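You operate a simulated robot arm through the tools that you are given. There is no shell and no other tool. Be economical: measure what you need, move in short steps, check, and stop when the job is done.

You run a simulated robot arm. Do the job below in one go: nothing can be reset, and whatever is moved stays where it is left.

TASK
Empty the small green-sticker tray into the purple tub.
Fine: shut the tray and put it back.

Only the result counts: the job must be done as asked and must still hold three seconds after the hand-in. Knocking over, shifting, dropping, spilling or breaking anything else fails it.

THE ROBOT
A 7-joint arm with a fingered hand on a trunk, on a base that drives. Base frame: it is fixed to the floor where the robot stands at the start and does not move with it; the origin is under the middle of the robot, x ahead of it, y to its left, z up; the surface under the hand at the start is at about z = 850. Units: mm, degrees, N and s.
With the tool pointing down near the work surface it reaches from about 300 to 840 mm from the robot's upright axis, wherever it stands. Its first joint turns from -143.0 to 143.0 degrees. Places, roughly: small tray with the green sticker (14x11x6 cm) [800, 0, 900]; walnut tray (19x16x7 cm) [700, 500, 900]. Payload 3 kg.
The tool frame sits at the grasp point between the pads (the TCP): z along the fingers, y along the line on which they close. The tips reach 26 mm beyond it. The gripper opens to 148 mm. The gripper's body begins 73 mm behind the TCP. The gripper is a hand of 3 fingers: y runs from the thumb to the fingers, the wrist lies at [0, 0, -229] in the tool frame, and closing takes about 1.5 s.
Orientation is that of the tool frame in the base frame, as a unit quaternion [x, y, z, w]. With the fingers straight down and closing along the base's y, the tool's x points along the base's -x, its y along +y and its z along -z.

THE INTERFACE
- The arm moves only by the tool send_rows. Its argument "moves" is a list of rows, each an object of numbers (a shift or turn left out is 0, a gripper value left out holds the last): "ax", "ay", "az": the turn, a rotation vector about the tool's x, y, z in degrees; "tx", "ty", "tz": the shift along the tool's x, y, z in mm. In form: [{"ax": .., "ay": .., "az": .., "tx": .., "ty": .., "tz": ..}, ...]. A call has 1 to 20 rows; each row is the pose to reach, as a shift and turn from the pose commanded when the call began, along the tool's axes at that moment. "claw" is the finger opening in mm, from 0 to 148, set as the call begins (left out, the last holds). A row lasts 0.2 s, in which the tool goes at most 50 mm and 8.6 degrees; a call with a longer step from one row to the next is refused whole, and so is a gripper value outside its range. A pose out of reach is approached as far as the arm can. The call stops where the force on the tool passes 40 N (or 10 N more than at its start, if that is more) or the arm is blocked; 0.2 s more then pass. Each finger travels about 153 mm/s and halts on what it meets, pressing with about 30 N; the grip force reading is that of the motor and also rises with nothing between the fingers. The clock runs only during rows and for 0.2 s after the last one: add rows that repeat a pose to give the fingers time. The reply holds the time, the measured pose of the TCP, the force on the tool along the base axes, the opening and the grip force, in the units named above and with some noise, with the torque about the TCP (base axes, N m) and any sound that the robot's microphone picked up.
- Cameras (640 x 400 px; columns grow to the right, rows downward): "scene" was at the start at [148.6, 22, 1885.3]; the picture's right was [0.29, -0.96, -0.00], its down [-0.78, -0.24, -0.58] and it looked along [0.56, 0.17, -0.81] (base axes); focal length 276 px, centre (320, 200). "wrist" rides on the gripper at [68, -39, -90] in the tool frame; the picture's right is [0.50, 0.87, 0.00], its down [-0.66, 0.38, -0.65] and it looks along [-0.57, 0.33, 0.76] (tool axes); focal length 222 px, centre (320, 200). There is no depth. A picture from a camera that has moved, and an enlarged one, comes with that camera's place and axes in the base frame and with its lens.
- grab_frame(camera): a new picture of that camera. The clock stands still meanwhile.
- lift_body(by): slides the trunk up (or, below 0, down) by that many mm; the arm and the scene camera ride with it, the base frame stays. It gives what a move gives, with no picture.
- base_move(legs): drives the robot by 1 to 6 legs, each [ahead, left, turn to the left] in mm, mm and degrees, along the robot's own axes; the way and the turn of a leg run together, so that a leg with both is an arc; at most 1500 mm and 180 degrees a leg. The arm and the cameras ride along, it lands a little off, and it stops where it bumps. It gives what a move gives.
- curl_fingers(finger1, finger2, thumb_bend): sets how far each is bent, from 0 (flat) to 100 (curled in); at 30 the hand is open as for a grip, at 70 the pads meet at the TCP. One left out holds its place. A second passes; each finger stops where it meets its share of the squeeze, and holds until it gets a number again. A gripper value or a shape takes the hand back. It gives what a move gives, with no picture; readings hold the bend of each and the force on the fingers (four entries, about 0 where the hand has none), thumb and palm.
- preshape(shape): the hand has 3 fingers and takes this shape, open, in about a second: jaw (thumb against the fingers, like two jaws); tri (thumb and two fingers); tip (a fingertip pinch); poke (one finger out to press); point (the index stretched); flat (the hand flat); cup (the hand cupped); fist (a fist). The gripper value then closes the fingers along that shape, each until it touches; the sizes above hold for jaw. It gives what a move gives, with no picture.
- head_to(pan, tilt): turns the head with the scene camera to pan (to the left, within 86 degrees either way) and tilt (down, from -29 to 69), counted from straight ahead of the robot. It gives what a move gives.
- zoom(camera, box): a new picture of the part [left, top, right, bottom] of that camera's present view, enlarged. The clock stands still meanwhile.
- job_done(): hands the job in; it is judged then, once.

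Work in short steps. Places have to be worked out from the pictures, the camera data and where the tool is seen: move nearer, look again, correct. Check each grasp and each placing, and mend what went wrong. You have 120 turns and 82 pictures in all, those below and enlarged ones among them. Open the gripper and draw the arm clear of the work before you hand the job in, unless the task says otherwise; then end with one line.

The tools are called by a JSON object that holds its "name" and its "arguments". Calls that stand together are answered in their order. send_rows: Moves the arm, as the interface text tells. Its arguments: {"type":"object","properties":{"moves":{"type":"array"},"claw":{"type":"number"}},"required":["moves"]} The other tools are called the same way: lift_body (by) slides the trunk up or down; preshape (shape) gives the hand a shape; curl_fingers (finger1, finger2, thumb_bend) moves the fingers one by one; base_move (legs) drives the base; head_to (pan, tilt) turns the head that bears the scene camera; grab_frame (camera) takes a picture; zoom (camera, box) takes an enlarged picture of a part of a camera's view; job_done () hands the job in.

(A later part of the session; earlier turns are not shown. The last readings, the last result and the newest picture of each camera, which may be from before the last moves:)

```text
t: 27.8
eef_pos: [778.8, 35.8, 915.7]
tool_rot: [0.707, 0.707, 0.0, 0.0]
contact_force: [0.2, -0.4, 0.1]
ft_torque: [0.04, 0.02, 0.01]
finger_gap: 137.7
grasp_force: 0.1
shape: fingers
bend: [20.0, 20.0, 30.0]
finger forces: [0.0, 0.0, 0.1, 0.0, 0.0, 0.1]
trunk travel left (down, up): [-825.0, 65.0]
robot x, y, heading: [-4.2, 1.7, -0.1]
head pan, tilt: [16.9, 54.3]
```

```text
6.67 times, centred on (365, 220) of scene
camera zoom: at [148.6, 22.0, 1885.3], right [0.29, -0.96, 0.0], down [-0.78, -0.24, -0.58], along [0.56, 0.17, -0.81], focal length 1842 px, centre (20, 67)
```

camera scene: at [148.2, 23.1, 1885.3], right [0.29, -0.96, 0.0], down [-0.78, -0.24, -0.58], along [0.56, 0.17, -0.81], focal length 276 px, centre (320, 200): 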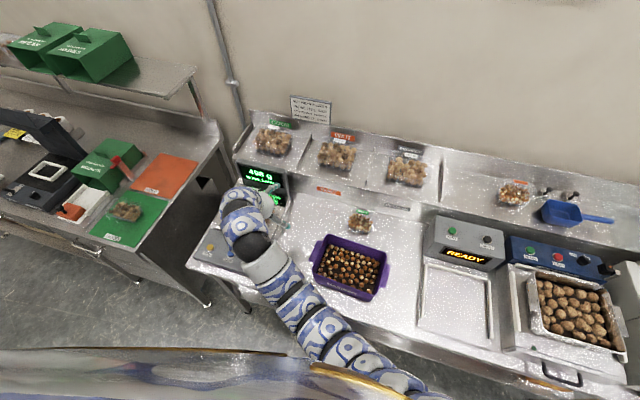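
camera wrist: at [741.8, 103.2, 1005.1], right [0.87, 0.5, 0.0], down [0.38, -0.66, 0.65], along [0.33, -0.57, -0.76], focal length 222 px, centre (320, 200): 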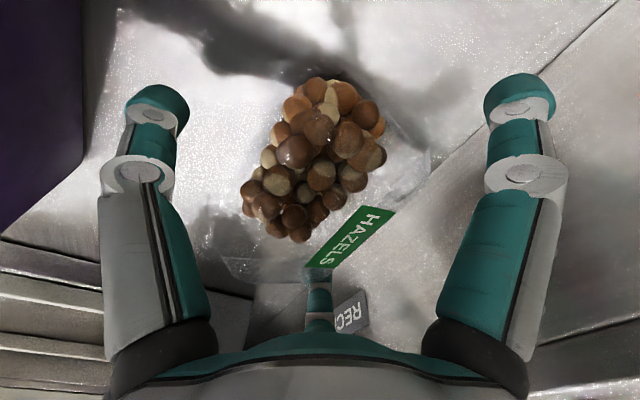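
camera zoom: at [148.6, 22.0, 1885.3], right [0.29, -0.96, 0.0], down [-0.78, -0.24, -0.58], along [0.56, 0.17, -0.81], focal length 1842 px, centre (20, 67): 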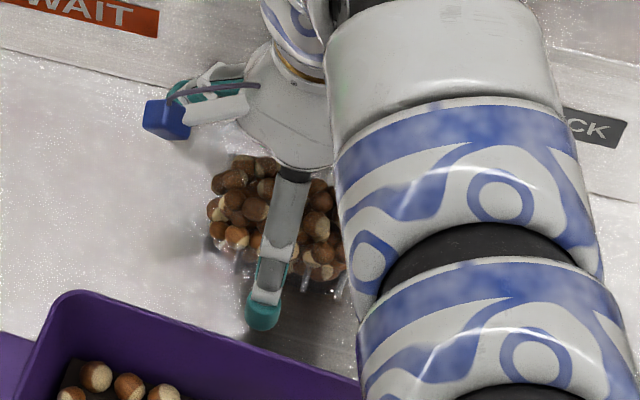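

Finger2's tip appears behind the clear corner, so it's outside as wanted. I'll go down another 20 mm and begin a gentle close.

{"name": "send_rows", "arguments": {"moves": [{"tz": 10}, {"tz": 20}, {"tz": 20}]}}

{"name": "curl_fingers", "arguments": {"finger1": 30, "finger2": 30, "thumb_bend": 36}}

{"name": "grab_frame", "arguments": {"camera": "wrist"}}

```text
t: 28.6
eef_pos: [778.2, 34.6, 895.8]
tool_rot: [0.707, 0.707, 0.001, 0.001]
contact_force: [0.4, 1.3, 5.7]
ft_torque: [0.01, -0.2, -0.04]
finger_gap: 140.5
grasp_force: 2.7
shape: fingers
bend: [17.0, 18.0, 30.0]
finger forces: [3.3, 2.3, 0.0, 0.1, 0.5, 0.0]
trunk travel left (down, up): [-825.0, 65.0]
robot x, y, heading: [-0.5, -0.1, 0.0]
head pan, tilt: [16.9, 54.3]
```

```text
t: 29.6
eef_pos: [778.4, 34.1, 894.9]
tool_rot: [0.707, 0.707, 0.0, 0.0]
contact_force: [4.3, 1.1, 12.4]
ft_torque: [-0.02, -0.34, 0.0]
finger_gap: 130.0
grasp_force: 10.7
shape: fingers
bend: [18.0, 20.0, 36.0]
finger forces: [10.3, 9.6, 0.1, 0.0, 1.2, 0.0]
trunk travel left (down, up): [-825.0, 65.0]
robot x, y, heading: [-2.2, 1.2, 0.1]
head pan, tilt: [16.9, 54.3]
```

```text
42 pictures are left
camera wrist: at [741.5, 103.1, 985.6], right [0.87, 0.5, 0.0], down [0.38, -0.66, 0.65], along [0.33, -0.57, -0.76], focal length 222 px, centre (320, 200)
```

wrist: 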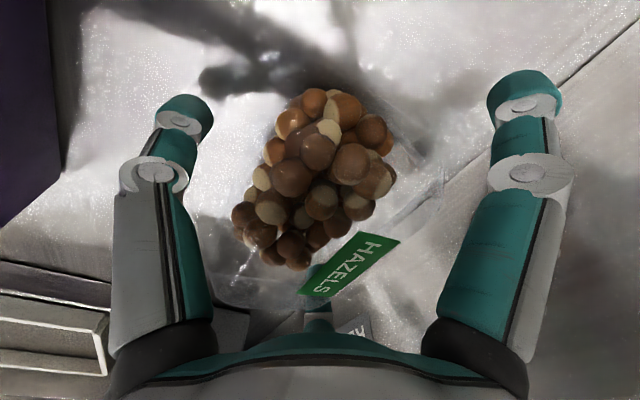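

The fingertips are pressing on the table, since straighter fingers reach lower. I'll raise 15 mm and then close.

{"name": "send_rows", "arguments": {"moves": [{"tz": -8}, {"tz": -16}, {"tz": -16}, {"tz": -16}]}}

{"name": "curl_fingers", "arguments": {"finger1": 34, "finger2": 34, "thumb_bend": 40}}

{"name": "grab_frame", "arguments": {"camera": "wrist"}}

```text
t: 30.6
eef_pos: [778.1, 34.1, 912.0]
tool_rot: [0.707, 0.707, 0.0, 0.0]
contact_force: [0.0, 1.3, -0.4]
ft_torque: [-0.02, -0.02, -0.03]
finger_gap: 118.2
grasp_force: 0.3
shape: fingers
bend: [30.0, 30.0, 36.0]
finger forces: [0.0, 0.1, 0.0, 0.0, 1.3, 0.1]
trunk travel left (down, up): [-825.0, 65.0]
robot x, y, heading: [-2.2, -1.3, 0.0]
head pan, tilt: [16.9, 54.3]
```

```text
t: 31.6
eef_pos: [779.0, 33.7, 912.5]
tool_rot: [0.707, 0.707, 0.001, 0.0]
contact_force: [-0.8, -0.8, 1.2]
ft_torque: [-0.01, -0.04, -0.02]
finger_gap: 108.7
grasp_force: 3.1
shape: fingers
bend: [33.0, 32.0, 39.0]
finger forces: [0.7, 1.5, 0.1, 0.0, 3.4, 0.0]
trunk travel left (down, up): [-825.0, 65.0]
robot x, y, heading: [-0.4, -3.1, 0.1]
head pan, tilt: [16.9, 54.3]
```

```text
41 pictures are left
camera wrist: at [741.8, 102.2, 1001.5], right [0.87, 0.5, 0.0], down [0.38, -0.66, 0.65], along [0.33, -0.57, -0.76], focal length 222 px, centre (320, 200)
```

wrist: 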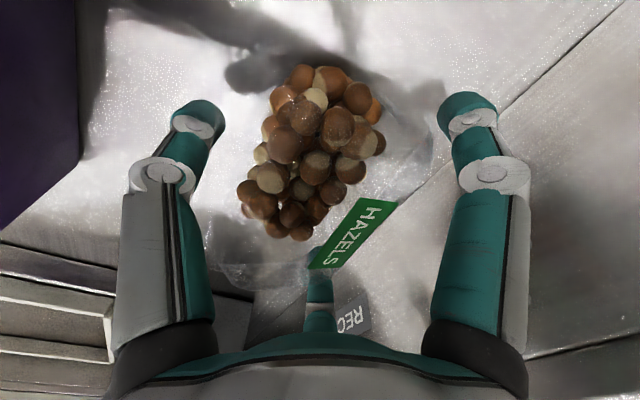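

All three fingers now touch the tray lightly. I'll ease off, lower 14 mm for a deeper grip, then squeeze.

{"name": "curl_fingers", "arguments": {"finger1": 29, "finger2": 29, "thumb_bend": 34}}

{"name": "send_rows", "arguments": {"moves": [{"tz": 6}, {"tz": 12}, {"tz": 12}]}}

{"name": "curl_fingers", "arguments": {"finger1": 38, "finger2": 38, "thumb_bend": 44}}

{"name": "grab_frame", "arguments": {"camera": "wrist"}}

```text
t: 32.6
eef_pos: [779.7, 33.3, 911.5]
tool_rot: [0.707, 0.708, 0.0, 0.0]
contact_force: [1.2, -0.6, -0.4]
ft_torque: [-0.04, -0.03, 0.0]
finger_gap: 122.2
grasp_force: 0.1
shape: fingers
bend: [28.0, 28.0, 34.0]
finger forces: [0.0, 0.0, 0.1, 0.0, 0.9, 0.0]
trunk travel left (down, up): [-825.0, 65.0]
robot x, y, heading: [1.4, -3.1, 0.0]
head pan, tilt: [16.9, 54.3]
```

```text
t: 33.4
eef_pos: [779.2, 34.2, 898.5]
tool_rot: [0.708, 0.706, 0.0, 0.0]
contact_force: [1.0, -1.7, 2.0]
ft_torque: [0.0, 0.07, 0.07]
finger_gap: 123.6
grasp_force: 1.7
shape: fingers
bend: [28.0, 28.0, 34.0]
finger forces: [0.5, 0.3, 0.0, 0.1, 2.5, 0.1]
trunk travel left (down, up): [-825.0, 65.0]
robot x, y, heading: [3.6, -0.6, 0.2]
head pan, tilt: [16.9, 54.3]
```

```text
t: 34.4
eef_pos: [779.0, 35.6, 901.3]
tool_rot: [0.707, 0.707, 0.0, 0.0]
contact_force: [-0.5, -2.3, 6.0]
ft_torque: [-0.01, -0.1, -0.05]
finger_gap: 110.1
grasp_force: 12.9
shape: fingers
bend: [32.0, 32.0, 41.0]
finger forces: [6.6, 7.0, 0.1, 0.1, 12.7, 0.1]
trunk travel left (down, up): [-825.0, 65.0]
robot x, y, heading: [2.1, -1.6, -0.0]
head pan, tilt: [16.9, 54.3]
```

```text
40 pictures are left
camera wrist: at [741.6, 102.6, 990.0], right [0.87, 0.5, 0.0], down [0.38, -0.66, 0.65], along [0.33, -0.57, -0.76], focal length 222 px, centre (320, 200)
```

wrist: 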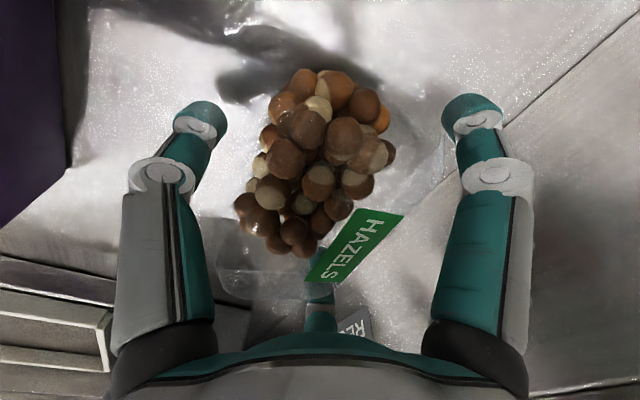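

Grip balanced (7/7/13 N). I'll squeeze a bit more and lift a little as a test.

{"name": "curl_fingers", "arguments": {"finger1": 42, "finger2": 42, "thumb_bend": 50}}

{"name": "send_rows", "arguments": {"moves": [{"tz": -5}, {"tz": -10}, {"tz": -20}, {"tz": -30}, {"tz": -30}]}}

{"name": "grab_frame", "arguments": {"camera": "wrist"}}

{"name": "zoom", "arguments": {"camera": "scene", "box": [310, 170, 420, 260]}}

```text
t: 35.4
eef_pos: [779.3, 33.4, 900.3]
tool_rot: [0.707, 0.707, 0.0, 0.0]
contact_force: [-1.3, -2.2, 5.0]
ft_torque: [0.02, -0.1, -0.09]
finger_gap: 107.2
grasp_force: 20.1
shape: fingers
bend: [32.0, 33.0, 44.0]
finger forces: [10.8, 9.9, 0.0, 0.0, 19.2, 0.1]
trunk travel left (down, up): [-825.0, 65.0]
robot x, y, heading: [-1.9, -0.2, 0.3]
head pan, tilt: [16.9, 54.3]
```

```text
t: 36.6
eef_pos: [779.0, 34.8, 928.2]
tool_rot: [0.707, 0.707, 0.0, 0.0]
contact_force: [-0.2, -0.5, -2.0]
ft_torque: [-0.05, -0.03, 0.05]
finger_gap: 103.5
grasp_force: 16.1
shape: fingers
bend: [33.0, 36.0, 45.0]
finger forces: [9.6, 6.5, 0.0, 0.0, 16.2, 0.1]
trunk travel left (down, up): [-825.0, 65.0]
robot x, y, heading: [-1.4, 2.3, 0.1]
head pan, tilt: [16.9, 54.3]
```

```text
39 pictures are left
camera wrist: at [741.9, 103.1, 1019.1], right [0.87, 0.5, 0.0], down [0.38, -0.66, 0.65], along [0.33, -0.57, -0.76], focal length 222 px, centre (320, 200)
```

wrist: 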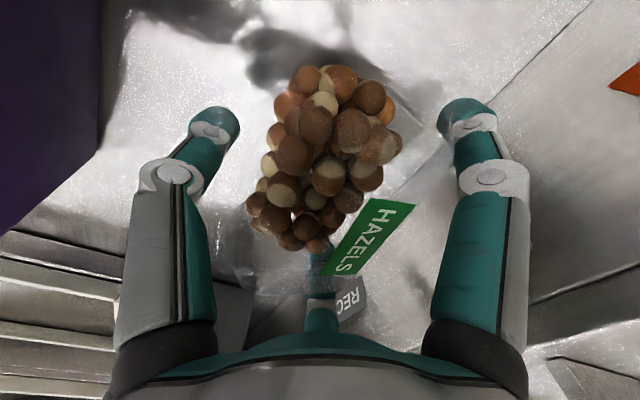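

```text
4.44 times, centred on (365, 215) of scene
camera zoom: at [148.9, 22.0, 1885.2], right [0.29, -0.96, 0.0], down [-0.78, -0.24, -0.58], along [0.56, 0.17, -0.81], focal length 1228 px, centre (120, 133)
```

zoom: 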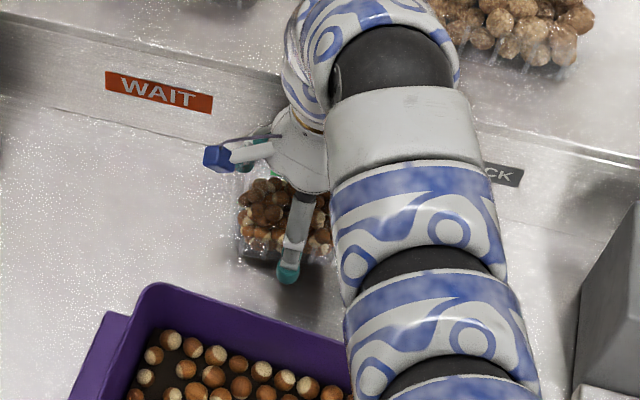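

The tray is lifted with all the nuts in it (about 2 N load). I'll tighten slightly, raise it, and bring it over the tub.

{"name": "curl_fingers", "arguments": {"finger1": 47, "finger2": 47, "thumb_bend": 56}}

{"name": "send_rows", "arguments": {"moves": [{"tz": -15}, {"tz": -35}, {"tz": -60}, {"tz": -85}, {"tz": -110}, {"tz": -135}, {"tz": -160}, {"tz": -180}, {"tz": -192}, {"ty": -15, "tz": -192}, {"ty": -40, "tz": -192}, {"ty": -65, "tz": -192}, {"ty": -90, "tz": -192}, {"ty": -115, "tz": -192}, {"ty": -140, "tz": -192}, {"ty": -165, "tz": -192}, {"ty": -180, "tz": -192}, {"ty": -189, "tz": -192}, {"ty": -189, "tz": -192}]}}

{"name": "grab_frame", "arguments": {"camera": "wrist"}}

{"name": "grab_frame", "arguments": {"camera": "scene"}}

```text
t: 37.6
eef_pos: [778.6, 34.7, 930.8]
tool_rot: [0.707, 0.708, 0.0, -0.001]
contact_force: [-0.4, 0.7, -2.5]
ft_torque: [0.0, -0.03, -0.01]
finger_gap: 98.7
grasp_force: 19.9
shape: fingers
bend: [32.0, 41.0, 49.0]
finger forces: [12.9, 7.7, 0.0, 0.0, 19.0, 0.1]
trunk travel left (down, up): [-825.0, 65.0]
robot x, y, heading: [-0.3, 1.2, -0.2]
head pan, tilt: [16.9, 54.3]
```

```text
t: 41.6
eef_pos: [593.0, 43.5, 1117.0]
tool_rot: [0.708, 0.707, 0.004, -0.001]
contact_force: [0.2, 0.3, -2.1]
ft_torque: [0.01, -0.06, -0.01]
finger_gap: 93.8
grasp_force: 16.5
shape: fingers
bend: [34.0, 43.0, 51.0]
finger forces: [12.1, 5.1, 0.0, 0.1, 16.7, 0.1]
out of reach, approached as far as the arm can: row 14, 15, 16, 17, 18, 19
trunk travel left (down, up): [-825.0, 65.0]
robot x, y, heading: [-1.1, 1.4, -0.1]
head pan, tilt: [16.9, 54.3]
```

```text
37 pictures are left
camera wrist: at [554.4, 111.7, 1206.9], right [0.87, 0.5, 0.01], down [0.38, -0.66, 0.65], along [0.33, -0.56, -0.76], focal length 222 px, centre (320, 200)
```

wrist: 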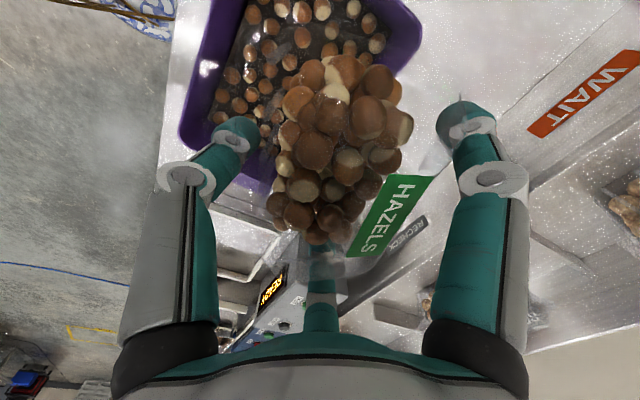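

```text
36 pictures are left
camera scene: at [148.1, 21.9, 1885.3], right [0.29, -0.96, 0.0], down [-0.78, -0.24, -0.58], along [0.56, 0.17, -0.81], focal length 276 px, centre (320, 200)
```

scene: 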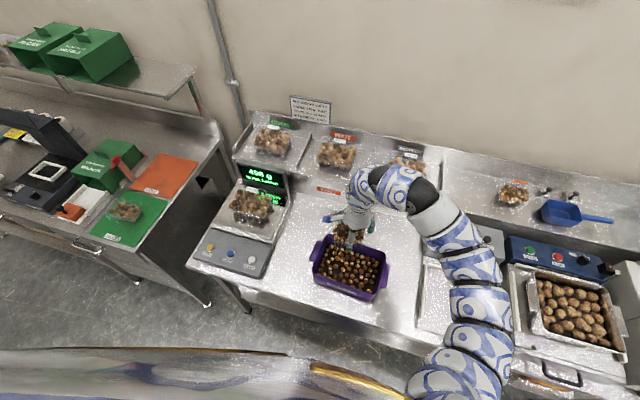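

The finger bends are drifting, so the tray may be sliding in the grip. I'll inspect it closely.

{"name": "zoom", "arguments": {"camera": "wrist", "box": [200, 30, 500, 330]}}

{"name": "zoom", "arguments": {"camera": "scene", "box": [310, 175, 400, 255]}}

```text
1.33 times, centred on (350, 180) of wrist
camera zoom: at [554.4, 111.7, 1206.9], right [0.87, 0.5, 0.01], down [0.38, -0.66, 0.65], along [0.33, -0.56, -0.76], focal length 296 px, centre (280, 227)
```

zoom: 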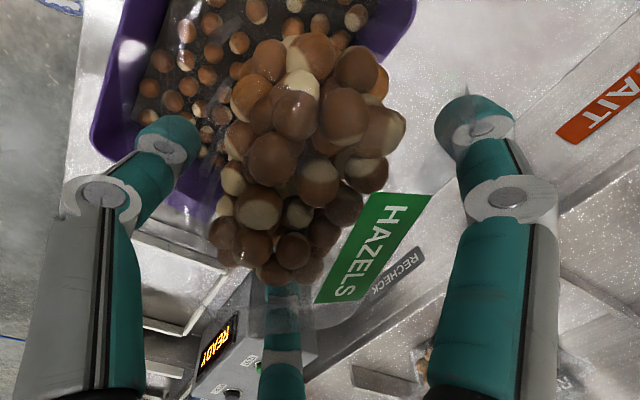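

```text
5.00 times, centred on (355, 215) of scene
camera zoom: at [148.1, 21.9, 1885.3], right [0.29, -0.96, 0.0], down [-0.78, -0.24, -0.58], along [0.56, 0.17, -0.81], focal length 1381 px, centre (145, 125)
```

zoom: 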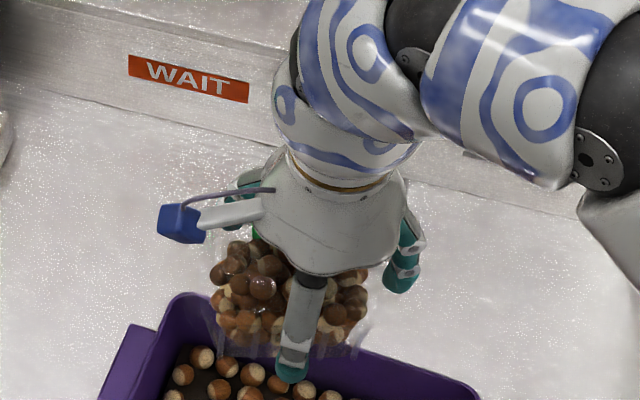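

The tray is held steadily. To give the arm room for tipping, I'll drive the base back 150 mm; the tray rides along above everything.

{"name": "base_move", "arguments": {"legs": [[-150, 0, 0]]}}

```text
t: 43.0
eef_pos: [443.6, 43.8, 1116.8]
tool_rot: [0.707, 0.707, 0.004, -0.001]
contact_force: [-0.1, 0.0, -3.0]
ft_torque: [-0.1, -0.04, 0.02]
finger_gap: 93.9
grasp_force: 16.4
shape: fingers
bend: [34.0, 43.0, 51.0]
finger forces: [12.0, 5.0, 0.0, 0.0, 16.6, 0.0]
trunk travel left (down, up): [-825.0, 65.0]
robot x, y, heading: [-146.3, 0.8, 0.0]
head pan, tilt: [16.9, 54.3]
```

{"name": "send_rows", "arguments": {"moves": [{"ty": 15}, {"ty": 40}, {"ty": 65}, {"ty": 90}, {"ty": 115}, {"ty": 135}, {"ty": 148}, {"ty": 148}]}}

```text
t: 44.8
eef_pos: [593.1, 43.9, 1116.6]
tool_rot: [0.707, 0.707, 0.003, -0.001]
contact_force: [0.3, -0.2, -3.0]
ft_torque: [-0.04, -0.03, 0.02]
finger_gap: 93.2
grasp_force: 15.6
shape: fingers
bend: [34.0, 43.0, 51.0]
finger forces: [11.5, 4.5, 0.0, 0.0, 15.7, 0.1]
trunk travel left (down, up): [-825.0, 65.0]
robot x, y, heading: [-147.2, 2.0, 0.0]
head pan, tilt: [16.9, 54.3]
```

Now I'll tip forward part-way and look.

{"name": "send_rows", "arguments": {"moves": [{"ax": -7, "tx": -3}, {"ax": -14, "tx": -6}, {"ax": -21, "tx": -9}, {"ax": -28, "tx": -12}, {"ax": -35, "tx": -12}, {"ax": -42, "tx": -12}, {"ax": -49, "tx": -12}, {"ax": -49, "tx": -12}]}}

{"name": "grab_frame", "arguments": {"camera": "wrist"}}

{"name": "zoom", "arguments": {"camera": "scene", "box": [270, 160, 430, 310]}}

```text
t: 46.6
eef_pos: [592.2, 32.6, 1117.6]
tool_rot: [0.644, 0.642, 0.297, 0.292]
contact_force: [0.0, -0.6, -2.1]
ft_torque: [-0.04, 0.04, 0.0]
finger_gap: 93.0
grasp_force: 15.9
shape: fingers
bend: [34.0, 43.0, 51.0]
finger forces: [10.9, 4.2, 0.0, 0.0, 15.8, 0.1]
trunk travel left (down, up): [-825.0, 65.0]
robot x, y, heading: [-148.5, 0.7, 0.0]
head pan, tilt: [16.9, 54.3]
```

```text
33 pictures are left
camera wrist: at [500.7, 100.1, 1146.3], right [0.57, 0.5, 0.66], down [-0.25, -0.66, 0.71], along [0.79, -0.57, -0.25], focal length 222 px, centre (320, 200)
```

wrist: 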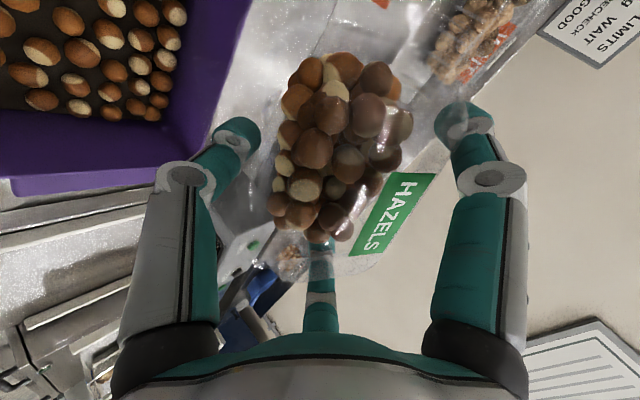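

```text
2.67 times, centred on (350, 235) of scene
camera zoom: at [1.0, 22.0, 1885.2], right [0.29, -0.96, 0.0], down [-0.78, -0.24, -0.58], along [0.56, 0.17, -0.81], focal length 737 px, centre (240, 107)
```

zoom: 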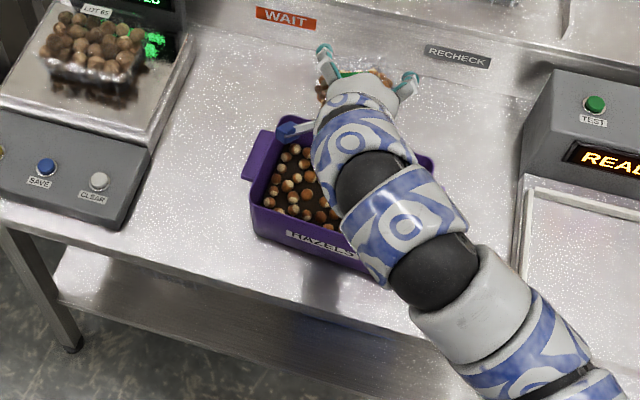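

Still holding and positioned over the tub (x 487–644, y −80…145). I'll continue tipping past horizontal.

{"name": "send_rows", "arguments": {"moves": [{"ax": -7}, {"ax": -14}, {"ax": -21}, {"ax": -28}, {"ax": -35}, {"ax": -42}, {"ax": -48}, {"ax": -52}, {"ax": -56}, {"ax": -56}, {"ax": -56}]}}

{"name": "grab_frame", "arguments": {"camera": "wrist"}}

{"name": "zoom", "arguments": {"camera": "scene", "box": [270, 160, 430, 310]}}

```text
t: 49.0
eef_pos: [592.1, 33.0, 1117.0]
tool_rot: [0.432, 0.427, 0.563, 0.56]
contact_force: [-0.5, 0.0, -2.6]
ft_torque: [-0.08, 0.11, -0.01]
finger_gap: 92.0
grasp_force: 14.7
shape: fingers
bend: [34.0, 44.0, 52.0]
finger forces: [10.4, 3.5, 0.0, 0.1, 15.5, 0.1]
trunk travel left (down, up): [-825.0, 65.0]
robot x, y, heading: [-150.6, 0.4, 0.2]
head pan, tilt: [16.9, 54.3]
```

```text
31 pictures are left
camera wrist: at [517.1, 100.8, 1055.3], right [-0.23, 0.49, 0.84], down [-0.73, -0.66, 0.19], along [0.64, -0.57, 0.51], focal length 222 px, centre (320, 200)
```

wrist: 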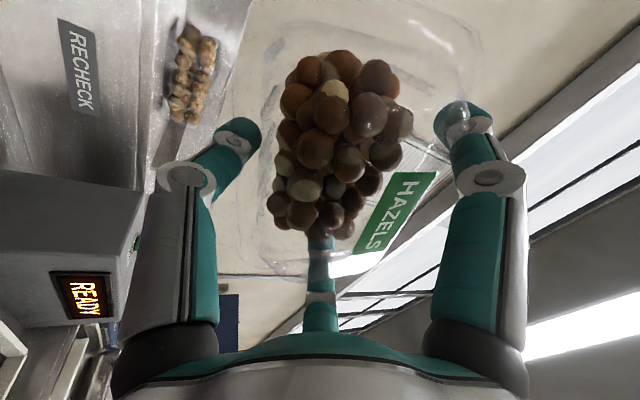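

```text
2.67 times, centred on (350, 235) of scene
camera zoom: at [0.8, 21.9, 1885.2], right [0.29, -0.96, 0.0], down [-0.78, -0.24, -0.58], along [0.56, 0.17, -0.81], focal length 737 px, centre (240, 107)
```

zoom: 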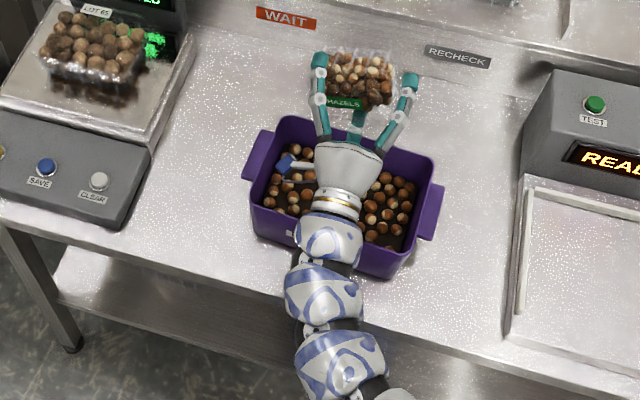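

The nuts haven't moved at 105°, so the lid may be holding them in. The plain background now shows the plastic well, so I'll zoom in.

{"name": "zoom", "arguments": {"camera": "wrist", "box": [225, 0, 495, 170]}}

{"name": "zoom", "arguments": {"camera": "scene", "box": [335, 170, 380, 205]}}

{"name": "zoom", "arguments": {"camera": "wrist", "box": [225, 130, 495, 300]}}

```text
2.35 times, centred on (360, 85) of wrist
camera zoom: at [517.1, 100.8, 1055.3], right [-0.23, 0.49, 0.84], down [-0.73, -0.66, 0.19], along [0.64, -0.57, 0.51], focal length 523 px, centre (226, 471)
```

zoom: 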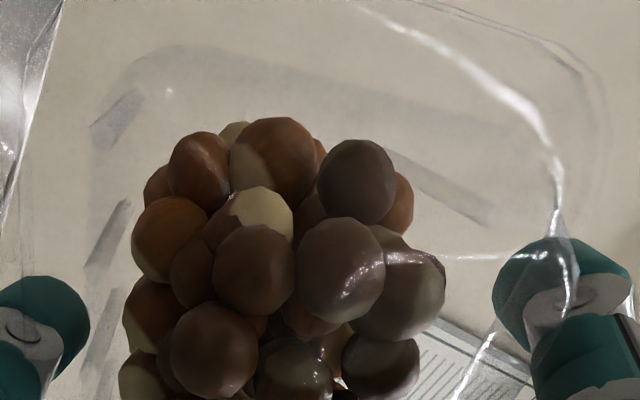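

```text
11.43 times, centred on (358, 188) of scene
camera zoom: at [0.8, 21.9, 1885.2], right [0.29, -0.96, 0.0], down [-0.78, -0.24, -0.58], along [0.56, 0.17, -0.81], focal length 3157 px, centre (-109, 343)
```

zoom: 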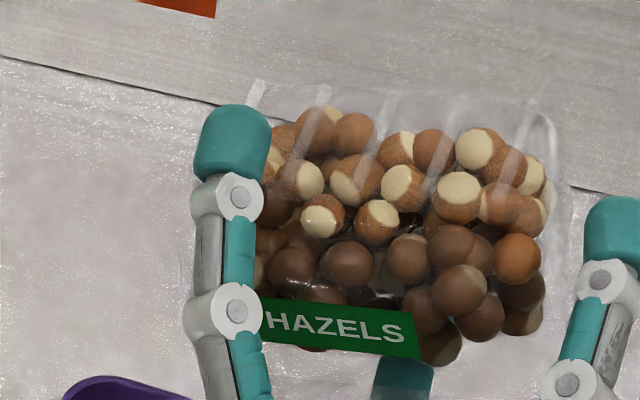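

```text
2.35 times, centred on (360, 215) of wrist
camera zoom: at [517.1, 100.8, 1055.3], right [-0.23, 0.49, 0.84], down [-0.73, -0.66, 0.19], along [0.64, -0.57, 0.51], focal length 523 px, centre (226, 165)
```

zoom: 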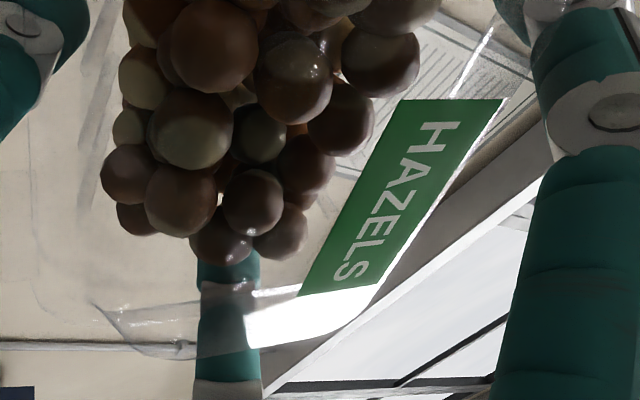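

The nuts are still packed in place. I'll raise 70 mm for clearance and tip further, to about 145°.

{"name": "send_rows", "arguments": {"moves": [{"tx": 0, "ty": 10, "tz": 3}, {"ty": 29, "tz": 8}, {"ty": 48, "tz": 13}, {"ty": 68, "tz": 18}, {"ax": -6, "ty": 68, "tz": 18}, {"ax": -12, "ty": 68, "tz": 18}, {"ax": -18, "ty": 68, "tz": 18}, {"ax": -24, "ty": 68, "tz": 18}, {"ax": -30, "ty": 68, "tz": 18}, {"ax": -36, "ty": 68, "tz": 18}, {"ax": -40, "ty": 68, "tz": 18}, {"ax": -40, "ty": 68, "tz": 18}]}}

{"name": "grab_frame", "arguments": {"camera": "wrist"}}

{"name": "zoom", "arguments": {"camera": "scene", "box": [270, 140, 430, 290]}}

```text
t: 51.6
eef_pos: [589.5, 31.9, 1182.8]
tool_rot: [0.215, 0.213, 0.675, 0.673]
contact_force: [-0.9, 0.9, -4.1]
ft_torque: [-0.04, 0.1, -0.04]
finger_gap: 89.9
grasp_force: 13.9
shape: fingers
bend: [35.0, 45.0, 53.0]
finger forces: [10.5, 3.0, 0.0, 0.0, 14.7, 0.1]
trunk travel left (down, up): [-825.0, 65.0]
robot x, y, heading: [-147.5, -0.9, -0.3]
head pan, tilt: [16.9, 54.3]
```

```text
26 pictures are left
camera wrist: at [572.0, 99.3, 1086.7], right [-0.71, 0.5, 0.5], down [-0.69, -0.65, -0.32], along [0.17, -0.57, 0.8], focal length 222 px, centre (320, 200)
```

wrist: 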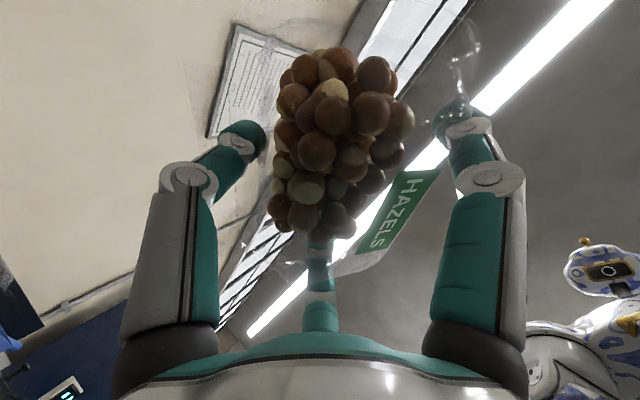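

```text
2.67 times, centred on (350, 215) of scene
camera zoom: at [-1.4, 22.5, 1884.3], right [0.29, -0.96, 0.0], down [-0.78, -0.24, -0.58], along [0.56, 0.17, -0.81], focal length 737 px, centre (240, 160)
```

zoom: 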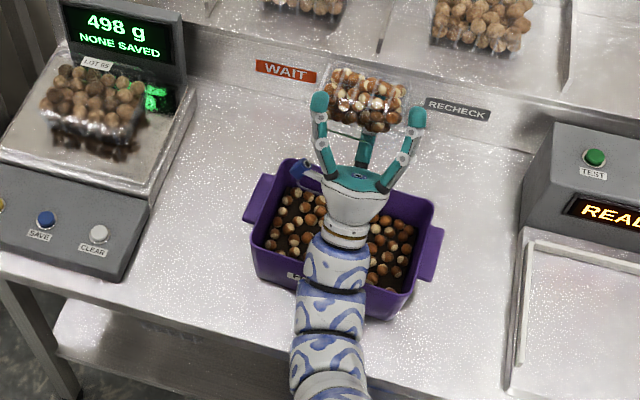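

Even at 145° nothing comes out, and the lid didn't move relative to the hand, so it must be opened first. I'll tip back upright and return the tray to its place.

{"name": "send_rows", "arguments": {"moves": [{"ax": 8}, {"ax": 16}, {"ax": 24}, {"ax": 32}, {"ax": 40}, {"ax": 48}, {"ax": 56}, {"ax": 64}, {"ax": 72}, {"ax": 80}, {"ax": 88}, {"ax": 96}, {"ax": 104}, {"ax": 112}, {"ax": 120}, {"ax": 128}, {"ax": 136}, {"ax": 142}, {"ax": 145}, {"ax": 145}]}}

```text
t: 55.8
eef_pos: [590.1, 28.0, 1152.7]
tool_rot: [0.707, 0.707, 0.02, 0.017]
contact_force: [-0.5, 0.0, -2.4]
ft_torque: [-0.06, -0.02, 0.03]
finger_gap: 86.2
grasp_force: 11.3
shape: fingers
bend: [36.0, 46.0, 52.0]
finger forces: [8.8, 1.8, 0.0, 0.1, 12.7, 0.0]
out of reach, approached as far as the arm can: row 14, 18, 19, 20
trunk travel left (down, up): [-825.0, 65.0]
robot x, y, heading: [-145.3, -2.3, 0.2]
head pan, tilt: [16.9, 54.3]
```

Finger2's grip has weakened a little. I'll firm it up, then drive the base forward again.

{"name": "curl_fingers", "arguments": {"finger1": 47, "finger2": 53, "thumb_bend": 58}}

{"name": "base_move", "arguments": {"legs": [[147, 0, 0]]}}

{"name": "grab_frame", "arguments": {"camera": "wrist"}}

```text
t: 56.8
eef_pos: [591.1, 28.1, 1152.6]
tool_rot: [0.706, 0.707, 0.02, 0.017]
contact_force: [0.3, -0.7, -3.8]
ft_torque: [-0.06, -0.05, 0.0]
finger_gap: 85.9
grasp_force: 14.8
shape: fingers
bend: [36.0, 48.0, 52.0]
finger forces: [9.7, 5.9, 0.0, 0.1, 13.6, 0.0]
trunk travel left (down, up): [-825.0, 65.0]
robot x, y, heading: [-149.2, 0.8, 0.1]
head pan, tilt: [16.9, 54.3]
```

```text
t: 58.1
eef_pos: [738.4, 29.5, 1152.4]
tool_rot: [0.706, 0.708, 0.02, 0.016]
contact_force: [0.6, -0.2, -2.8]
ft_torque: [-0.04, 0.03, 0.02]
finger_gap: 86.0
grasp_force: 14.3
shape: fingers
bend: [36.0, 48.0, 52.0]
finger forces: [9.7, 5.8, 0.0, 0.0, 13.5, 0.1]
trunk travel left (down, up): [-825.0, 65.0]
robot x, y, heading: [-2.3, 0.7, 0.1]
head pan, tilt: [16.9, 54.3]
```

```text
24 pictures are left
camera wrist: at [696.4, 97.2, 1239.7], right [0.86, 0.5, 0.05], down [0.35, -0.66, 0.67], along [0.37, -0.56, -0.74], focal length 222 px, centre (320, 200)
```

wrist: 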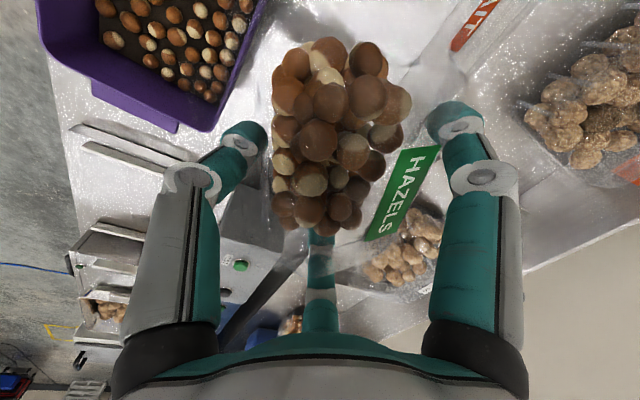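

The tray has turned slightly in the grip. I'll check from the scene camera.

{"name": "zoom", "arguments": {"camera": "scene", "box": [330, 130, 430, 220]}}

```text
4.44 times, centred on (380, 175) of scene
camera zoom: at [148.6, 22.2, 1885.0], right [0.29, -0.96, 0.0], down [-0.78, -0.24, -0.58], along [0.56, 0.17, -0.81], focal length 1228 px, centre (53, 311)
```

zoom: 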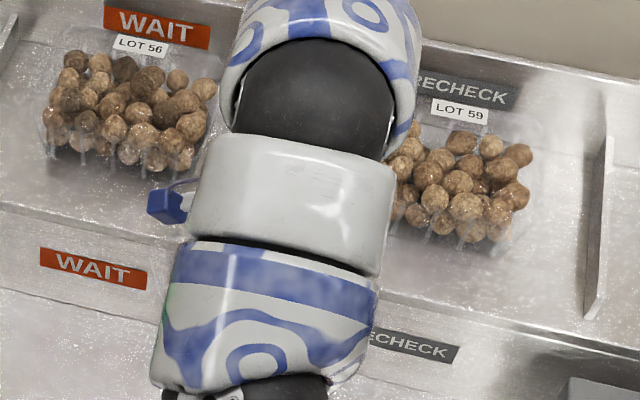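

The tray sits about 25 mm toward +y in the hand, yawed about 18°. I'll correct for that while lowering toward the original spot.

{"name": "send_rows", "arguments": {"moves": [{"ax": 0.5, "az": 3, "tx": -3, "ty": 2, "tz": 25}, {"ax": 1, "az": 6, "tx": -6, "ty": 5, "tz": 55}, {"ax": 1.5, "az": 9, "tx": -9, "ty": 7, "tz": 90}, {"ax": 2, "az": 12, "tx": -12, "ty": 9, "tz": 125}, {"ax": 2.5, "az": 15, "tx": -15, "ty": 12, "tz": 160}, {"ax": 3, "az": 18, "tx": -18, "ty": 14, "tz": 185}, {"ax": 3, "az": 18, "tx": -18, "ty": 14, "tz": 195}, {"ax": 3, "az": 18, "tx": -18, "ty": 14, "tz": 195}]}}

{"name": "grab_frame", "arguments": {"camera": "wrist"}}

{"name": "zoom", "arguments": {"camera": "scene", "box": [310, 170, 420, 260]}}

```text
t: 59.9
eef_pos: [761.0, 12.0, 959.6]
tool_rot: [0.809, 0.588, 0.004, -0.006]
contact_force: [0.4, 0.0, -3.2]
ft_torque: [-0.1, 0.03, -0.01]
finger_gap: 85.6
grasp_force: 13.0
shape: fingers
bend: [37.0, 48.0, 52.0]
finger forces: [9.5, 5.4, 0.0, 0.0, 13.6, 0.1]
trunk travel left (down, up): [-825.0, 65.0]
robot x, y, heading: [-0.3, -1.2, 0.1]
head pan, tilt: [16.9, 54.3]
```

```text
22 pictures are left
camera wrist: at [746.9, 88.4, 1050.7], right [0.98, 0.21, 0.0], down [0.16, -0.75, 0.64], along [0.14, -0.63, -0.77], focal length 222 px, centre (320, 200)
```

wrist: 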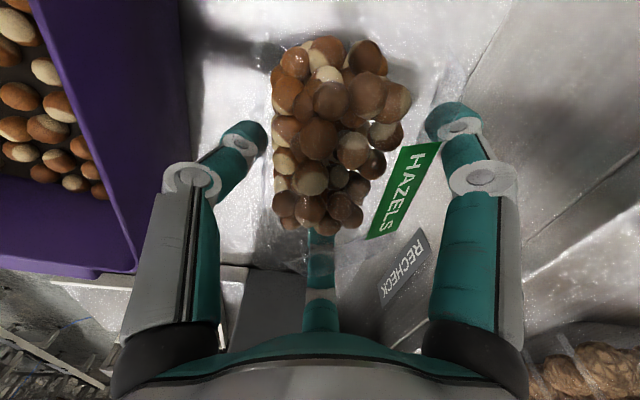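

```text
4.44 times, centred on (365, 215) of scene
camera zoom: at [146.5, 22.2, 1885.2], right [0.29, -0.96, 0.0], down [-0.78, -0.24, -0.58], along [0.56, 0.17, -0.81], focal length 1228 px, centre (120, 133)
```

zoom: 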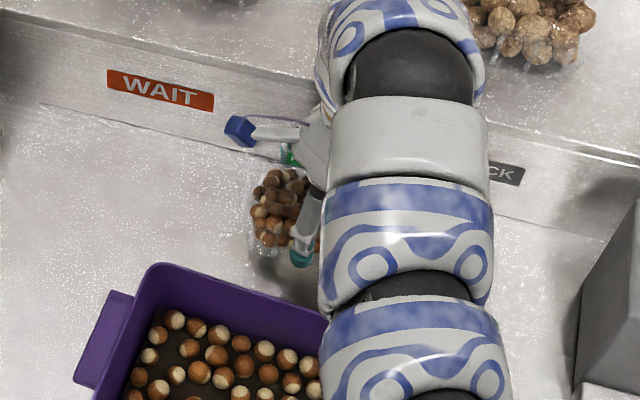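

The sticker is aligned with the table edge now. Lowering gently.

{"name": "send_rows", "arguments": {"moves": [{"tz": 12}, {"tz": 24}, {"tz": 36}, {"tz": 44}, {"tz": 44}]}}

{"name": "send_rows", "arguments": {"moves": [{"tz": 3}, {"tz": 5}, {"tz": 5}]}}

```text
t: 61.1
eef_pos: [760.8, 13.3, 915.8]
tool_rot: [0.808, 0.588, 0.005, -0.005]
contact_force: [0.5, -0.5, -0.4]
ft_torque: [-0.08, -0.05, -0.02]
finger_gap: 85.4
grasp_force: 15.0
shape: fingers
bend: [37.0, 48.0, 52.0]
finger forces: [9.5, 5.3, 0.0, 0.1, 13.7, 0.0]
trunk travel left (down, up): [-825.0, 65.0]
robot x, y, heading: [-0.3, -0.4, 0.1]
head pan, tilt: [16.9, 54.3]
```

```text
t: 61.9
eef_pos: [759.3, 13.7, 912.2]
tool_rot: [0.809, 0.588, 0.006, -0.005]
contact_force: [-3.6, -4.7, 20.1]
ft_torque: [0.22, -0.14, 0.04]
finger_gap: 85.3
grasp_force: 15.8
shape: fingers
bend: [37.0, 48.0, 53.0]
finger forces: [9.4, 5.9, 0.0, 0.0, 16.2, 0.2]
trunk travel left (down, up): [-825.0, 65.0]
robot x, y, heading: [1.9, 0.3, 0.2]
head pan, tilt: [16.9, 54.3]
```

Touchdown at z≈914. Releasing.

{"name": "send_rows", "arguments": {"moves": [{"tz": -3}, {"tz": -3}]}}

{"name": "curl_fingers", "arguments": {"finger1": 22, "finger2": 24, "thumb_bend": 32}}

{"name": "grab_frame", "arguments": {"camera": "wrist"}}

```text
t: 62.5
eef_pos: [759.4, 13.1, 912.3]
tool_rot: [0.808, 0.589, 0.005, -0.005]
contact_force: [-1.4, -2.2, 9.5]
ft_torque: [0.11, -0.06, 0.01]
finger_gap: 85.3
grasp_force: 15.4
shape: fingers
bend: [37.0, 48.0, 53.0]
finger forces: [9.7, 5.3, 0.0, 0.0, 15.1, 0.0]
trunk travel left (down, up): [-825.0, 65.0]
robot x, y, heading: [-0.8, -0.0, -0.1]
head pan, tilt: [16.9, 54.3]
```

```text
t: 63.5
eef_pos: [760.9, 13.9, 911.9]
tool_rot: [0.809, 0.588, 0.005, -0.005]
contact_force: [-0.4, 1.0, -0.4]
ft_torque: [0.0, -0.01, 0.02]
finger_gap: 132.4
grasp_force: 0.4
shape: fingers
bend: [22.0, 24.0, 32.0]
finger forces: [0.0, 0.0, 0.1, 0.1, 1.4, 0.1]
trunk travel left (down, up): [-825.0, 65.0]
robot x, y, heading: [-0.3, 2.0, 0.2]
head pan, tilt: [16.9, 54.3]
```

```text
20 pictures are left
camera wrist: at [746.4, 89.1, 1003.5], right [0.98, 0.21, 0.0], down [0.16, -0.75, 0.64], along [0.14, -0.63, -0.77], focal length 222 px, centre (320, 200)
```

wrist: 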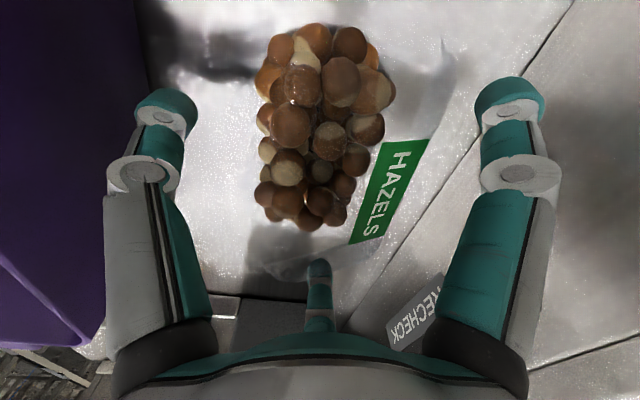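

The tray is free and upright. The contacts suggest it's about 14 cm in x and 11 in y, with a front lip near x≈695–700. I'll back off upward and take a close frontal look at the front lip and lid edge.

{"name": "send_rows", "arguments": {"moves": [{"tz": -20}, {"tz": -50}, {"tz": -80}, {"tz": -110}, {"az": -8, "tx": 0, "ty": -8, "tz": -114}, {"az": -16, "ty": -15, "tz": -118}, {"az": -24, "tx": -1, "ty": -23, "tz": -122}, {"az": -32, "tx": -1, "ty": -30, "tz": -126}, {"az": -40, "tx": -1, "ty": -38, "tz": -130}, {"az": -48, "tx": -2, "ty": -45, "tz": -134}, {"az": -56, "tx": -2, "ty": -53, "tz": -138}, {"az": -64, "tx": -2, "ty": -60, "tz": -142}, {"az": -72, "tx": -3, "ty": -68, "tz": -145}, {"az": -78, "tx": -3, "ty": -74, "tz": -148}, {"az": -78, "tx": -3, "ty": -74, "tz": -148}]}}

```text
t: 66.7
eef_pos: [690.1, 31.2, 1061.1]
tool_rot: [0.257, 0.966, 0.007, -0.002]
contact_force: [-0.7, 0.0, 0.3]
ft_torque: [-0.01, -0.03, -0.04]
finger_gap: 132.3
grasp_force: 0.1
shape: fingers
bend: [22.0, 24.0, 32.0]
finger forces: [0.0, 0.0, 0.0, 0.1, 0.0, 0.1]
trunk travel left (down, up): [-825.0, 65.0]
robot x, y, heading: [-0.6, 2.4, 0.1]
head pan, tilt: [16.9, 54.3]
```

{"name": "send_rows", "arguments": {"moves": [{"ax": -4, "ay": -6.9, "tx": -2, "ty": 2, "tz": 10}, {"ax": -8, "ay": -13.8, "tx": -5, "ty": 4, "tz": 28}, {"ax": -12, "ay": -20.8, "tx": -7, "ty": 6, "tz": 46}, {"ax": -16, "ay": -27.7, "tx": -9, "ty": 8, "tz": 66}, {"ax": -20, "ay": -34.6, "tx": -11, "ty": 10, "tz": 86}, {"ax": -20, "ay": -34.6, "tx": -11, "ty": 10, "tz": 86}]}}

{"name": "zoom", "arguments": {"camera": "wrist", "box": [220, 50, 420, 175]}}

```text
t: 68.1
eef_pos: [704.6, 34.8, 974.8]
tool_rot: [0.244, 0.907, 0.095, 0.33]
contact_force: [3.8, 0.5, 1.8]
ft_torque: [0.09, 0.04, -0.22]
finger_gap: 131.5
grasp_force: 2.2
shape: fingers
bend: [24.0, 24.0, 32.0]
finger forces: [4.0, 0.0, 0.1, 0.1, 0.0, 0.0]
trunk travel left (down, up): [-825.0, 65.0]
robot x, y, heading: [-1.0, -2.3, -0.0]
head pan, tilt: [16.9, 54.3]
```

```text
3.20 times, centred on (320, 112) of wrist
camera zoom: at [588.9, 35.3, 993.3], right [0.0, 1.0, 0.01], down [0.16, -0.01, 0.99], along [0.99, 0.0, -0.16], focal length 711 px, centre (320, 480)
```

zoom: 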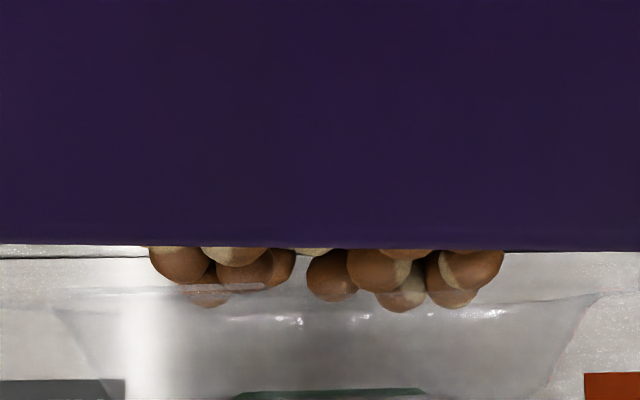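

Two findings. The hand lightly touched the tub side (finger1 4 N), so I'll back up at once. And the lid's front lip is at z≈936, so the lid is ajar above the base rim (~905). I plan to hook the lid lip with the thumb from the front.

{"name": "send_rows", "arguments": {"moves": [{"tx": -11, "ty": 6, "tz": -15}, {"tx": -28, "ty": 16, "tz": -38}, {"tx": -45, "ty": 26, "tz": -61}, {"tx": -62, "ty": 36, "tz": -84}]}}

{"name": "grab_frame", "arguments": {"camera": "wrist"}}

```text
t: 69.1
eef_pos: [704.6, 34.5, 1085.2]
tool_rot: [0.245, 0.907, 0.095, 0.329]
contact_force: [0.2, 1.0, -0.1]
ft_torque: [0.03, 0.02, 0.03]
finger_gap: 132.0
grasp_force: 0.0
shape: fingers
bend: [22.0, 24.0, 32.0]
finger forces: [0.1, 0.0, 0.0, 0.0, 0.0, 0.1]
trunk travel left (down, up): [-825.0, 65.0]
robot x, y, heading: [-5.8, -1.5, 0.1]
head pan, tilt: [16.9, 54.3]
```

```text
18 pictures are left
camera wrist: at [589.3, 34.4, 1102.6], right [0.0, 1.0, 0.01], down [0.16, -0.01, 0.99], along [0.99, 0.0, -0.16], focal length 222 px, centre (320, 200)
```

wrist: 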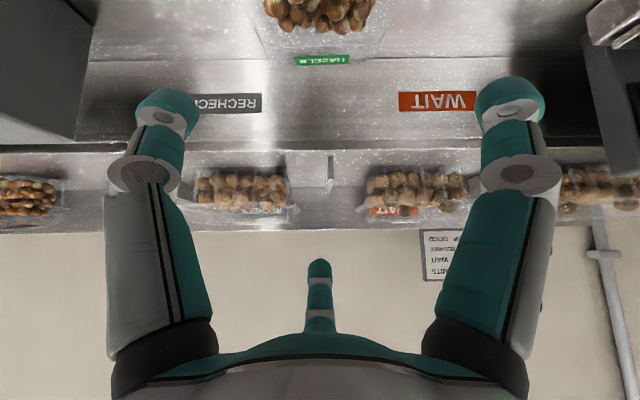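

The sticker is now at x≈777, so the tray sits about 18 mm nearer than originally; I'll correct that on final placement. Next I spin the hand to put the thumb below, splay the other two fingers, and curl the thumb as a hook.

{"name": "send_rows", "arguments": {"moves": [{"az": 8}, {"az": 16}, {"az": 24}, {"az": 32}, {"az": 40}, {"az": 48}, {"az": 56}, {"az": 60}, {"az": 60}]}}

{"name": "curl_fingers", "arguments": {"finger1": 0, "finger2": 0, "thumb_bend": 45}}

{"name": "zoom", "arguments": {"camera": "scene", "box": [300, 150, 430, 255]}}

{"name": "grab_frame", "arguments": {"camera": "wrist"}}

```text
t: 71.1
eef_pos: [704.9, 34.1, 1085.4]
tool_rot: [0.667, 0.662, 0.247, 0.237]
contact_force: [0.0, 0.9, 0.0]
ft_torque: [-0.02, -0.02, 0.02]
finger_gap: 132.1
grasp_force: 0.0
shape: fingers
bend: [22.0, 24.0, 32.0]
finger forces: [0.0, 0.0, 0.0, 0.1, 0.0, 0.0]
trunk travel left (down, up): [-825.0, 65.0]
robot x, y, heading: [-3.0, 3.5, 0.4]
head pan, tilt: [16.9, 54.3]
```

```text
t: 72.1
eef_pos: [704.4, 33.8, 1085.8]
tool_rot: [0.666, 0.663, 0.247, 0.236]
contact_force: [0.1, 0.0, 0.0]
ft_torque: [0.01, -0.01, -0.01]
finger_gap: 134.8
grasp_force: 0.1
shape: fingers
bend: [0.0, 0.0, 45.0]
finger forces: [0.0, 0.1, 0.0, 0.2, 0.0, 0.0]
trunk travel left (down, up): [-825.0, 65.0]
robot x, y, heading: [-2.5, 0.8, 0.1]
head pan, tilt: [16.9, 54.3]
```

```text
3.81 times, centred on (365, 202) of scene
camera zoom: at [146.2, 22.2, 1885.3], right [0.29, -0.96, 0.0], down [-0.78, -0.24, -0.58], along [0.56, 0.17, -0.81], focal length 1052 px, centre (149, 190)
```

zoom: 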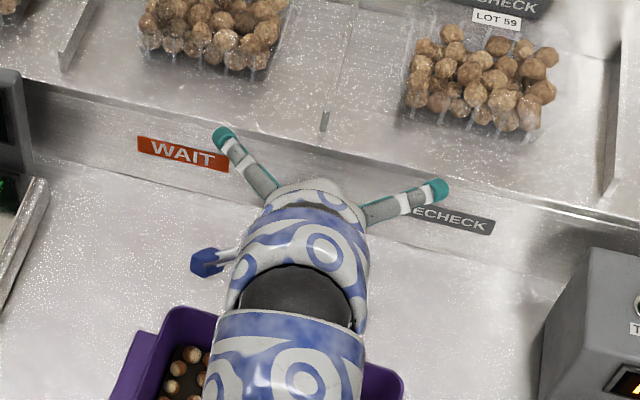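

```text
16 pictures are left
camera wrist: at [618.6, 101.5, 1130.0], right [0.66, 0.49, 0.56], down [-0.13, -0.67, 0.73], along [0.74, -0.56, -0.38], focal length 222 px, centre (320, 200)
```

wrist: 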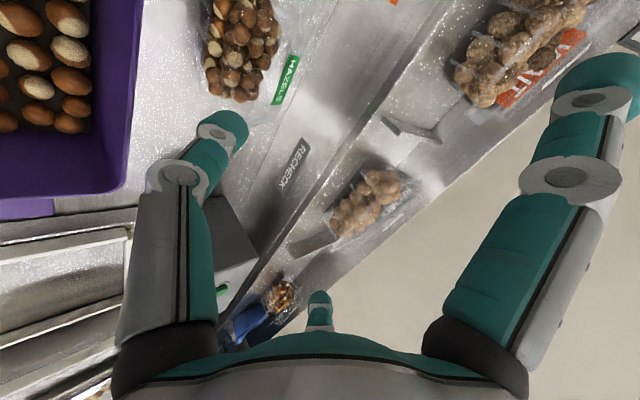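

The thumb tip is at tool (0, −60, 32), with the distal link along tool z. The lid flange slopes about 16° from a back hinge (~812, 906) up to a front lip (~682, 943). I'll slide the thumb along its own axis into the gap between the lip and the base rim.

{"name": "send_rows", "arguments": {"moves": [{"ty": -30, "tz": 2}, {"ty": -61, "tz": 4}, {"ty": -61, "tz": 20}, {"ty": -61, "tz": 36}, {"ty": -61, "tz": 52}, {"ty": -61, "tz": 52}]}}

{"name": "grab_frame", "arguments": {"camera": "wrist"}}

```text
t: 73.5
eef_pos: [691.5, 36.8, 1006.8]
tool_rot: [0.665, 0.663, 0.248, 0.238]
contact_force: [2.5, 1.1, 5.2]
ft_torque: [0.01, 0.04, 0.01]
finger_gap: 130.9
grasp_force: 3.3
shape: fingers
bend: [0.0, 0.0, 47.0]
finger forces: [0.0, 0.0, 0.1, 0.0, 6.1, 0.0]
trunk travel left (down, up): [-825.0, 65.0]
robot x, y, heading: [-1.3, 1.0, -0.1]
head pan, tilt: [16.9, 54.3]
```

```text
15 pictures are left
camera wrist: at [605.4, 104.0, 1051.2], right [0.66, 0.49, 0.56], down [-0.13, -0.67, 0.73], along [0.74, -0.56, -0.38], focal length 222 px, centre (320, 200)
```

wrist: 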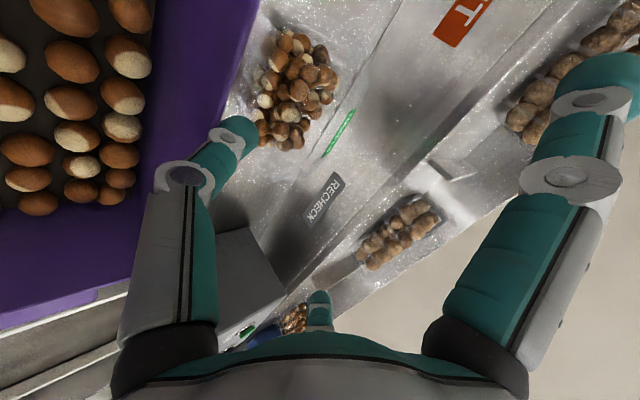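

The thumb knuckle is touching the tub rim (~6 N). I'll back off and use a steeper approach (20° tilt), keeping the thumb between the tub and the lip, then curl the thumb to hook.

{"name": "send_rows", "arguments": {"moves": [{"tz": -15}, {"tz": -40}, {"tz": -60}, {"ax": 7, "tz": -60}, {"ax": 14, "tz": -60}, {"ax": 20, "tz": -60}, {"ax": 20, "tz": -60}]}}

{"name": "grab_frame", "arguments": {"camera": "scene"}}

```text
t: 75.1
eef_pos: [654.5, 35.1, 1051.7]
tool_rot: [0.697, 0.696, 0.128, 0.118]
contact_force: [-0.4, 0.3, 0.4]
ft_torque: [0.04, 0.0, -0.02]
finger_gap: 134.7
grasp_force: 0.1
shape: fingers
bend: [0.0, 0.0, 45.0]
finger forces: [0.0, 0.0, 0.0, 0.0, 0.0, 0.0]
trunk travel left (down, up): [-825.0, 65.0]
robot x, y, heading: [-1.9, -4.1, -0.2]
head pan, tilt: [16.9, 54.3]
```

```text
14 pictures are left
camera scene: at [145.7, 22.2, 1885.3], right [0.29, -0.96, 0.0], down [-0.78, -0.24, -0.58], along [0.56, 0.17, -0.81], focal length 276 px, centre (320, 200)
```

scene: 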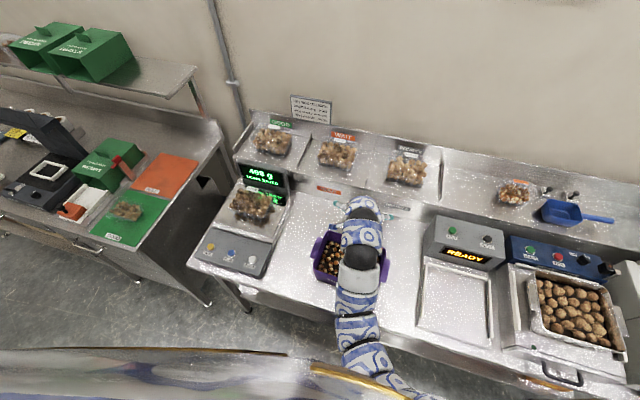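

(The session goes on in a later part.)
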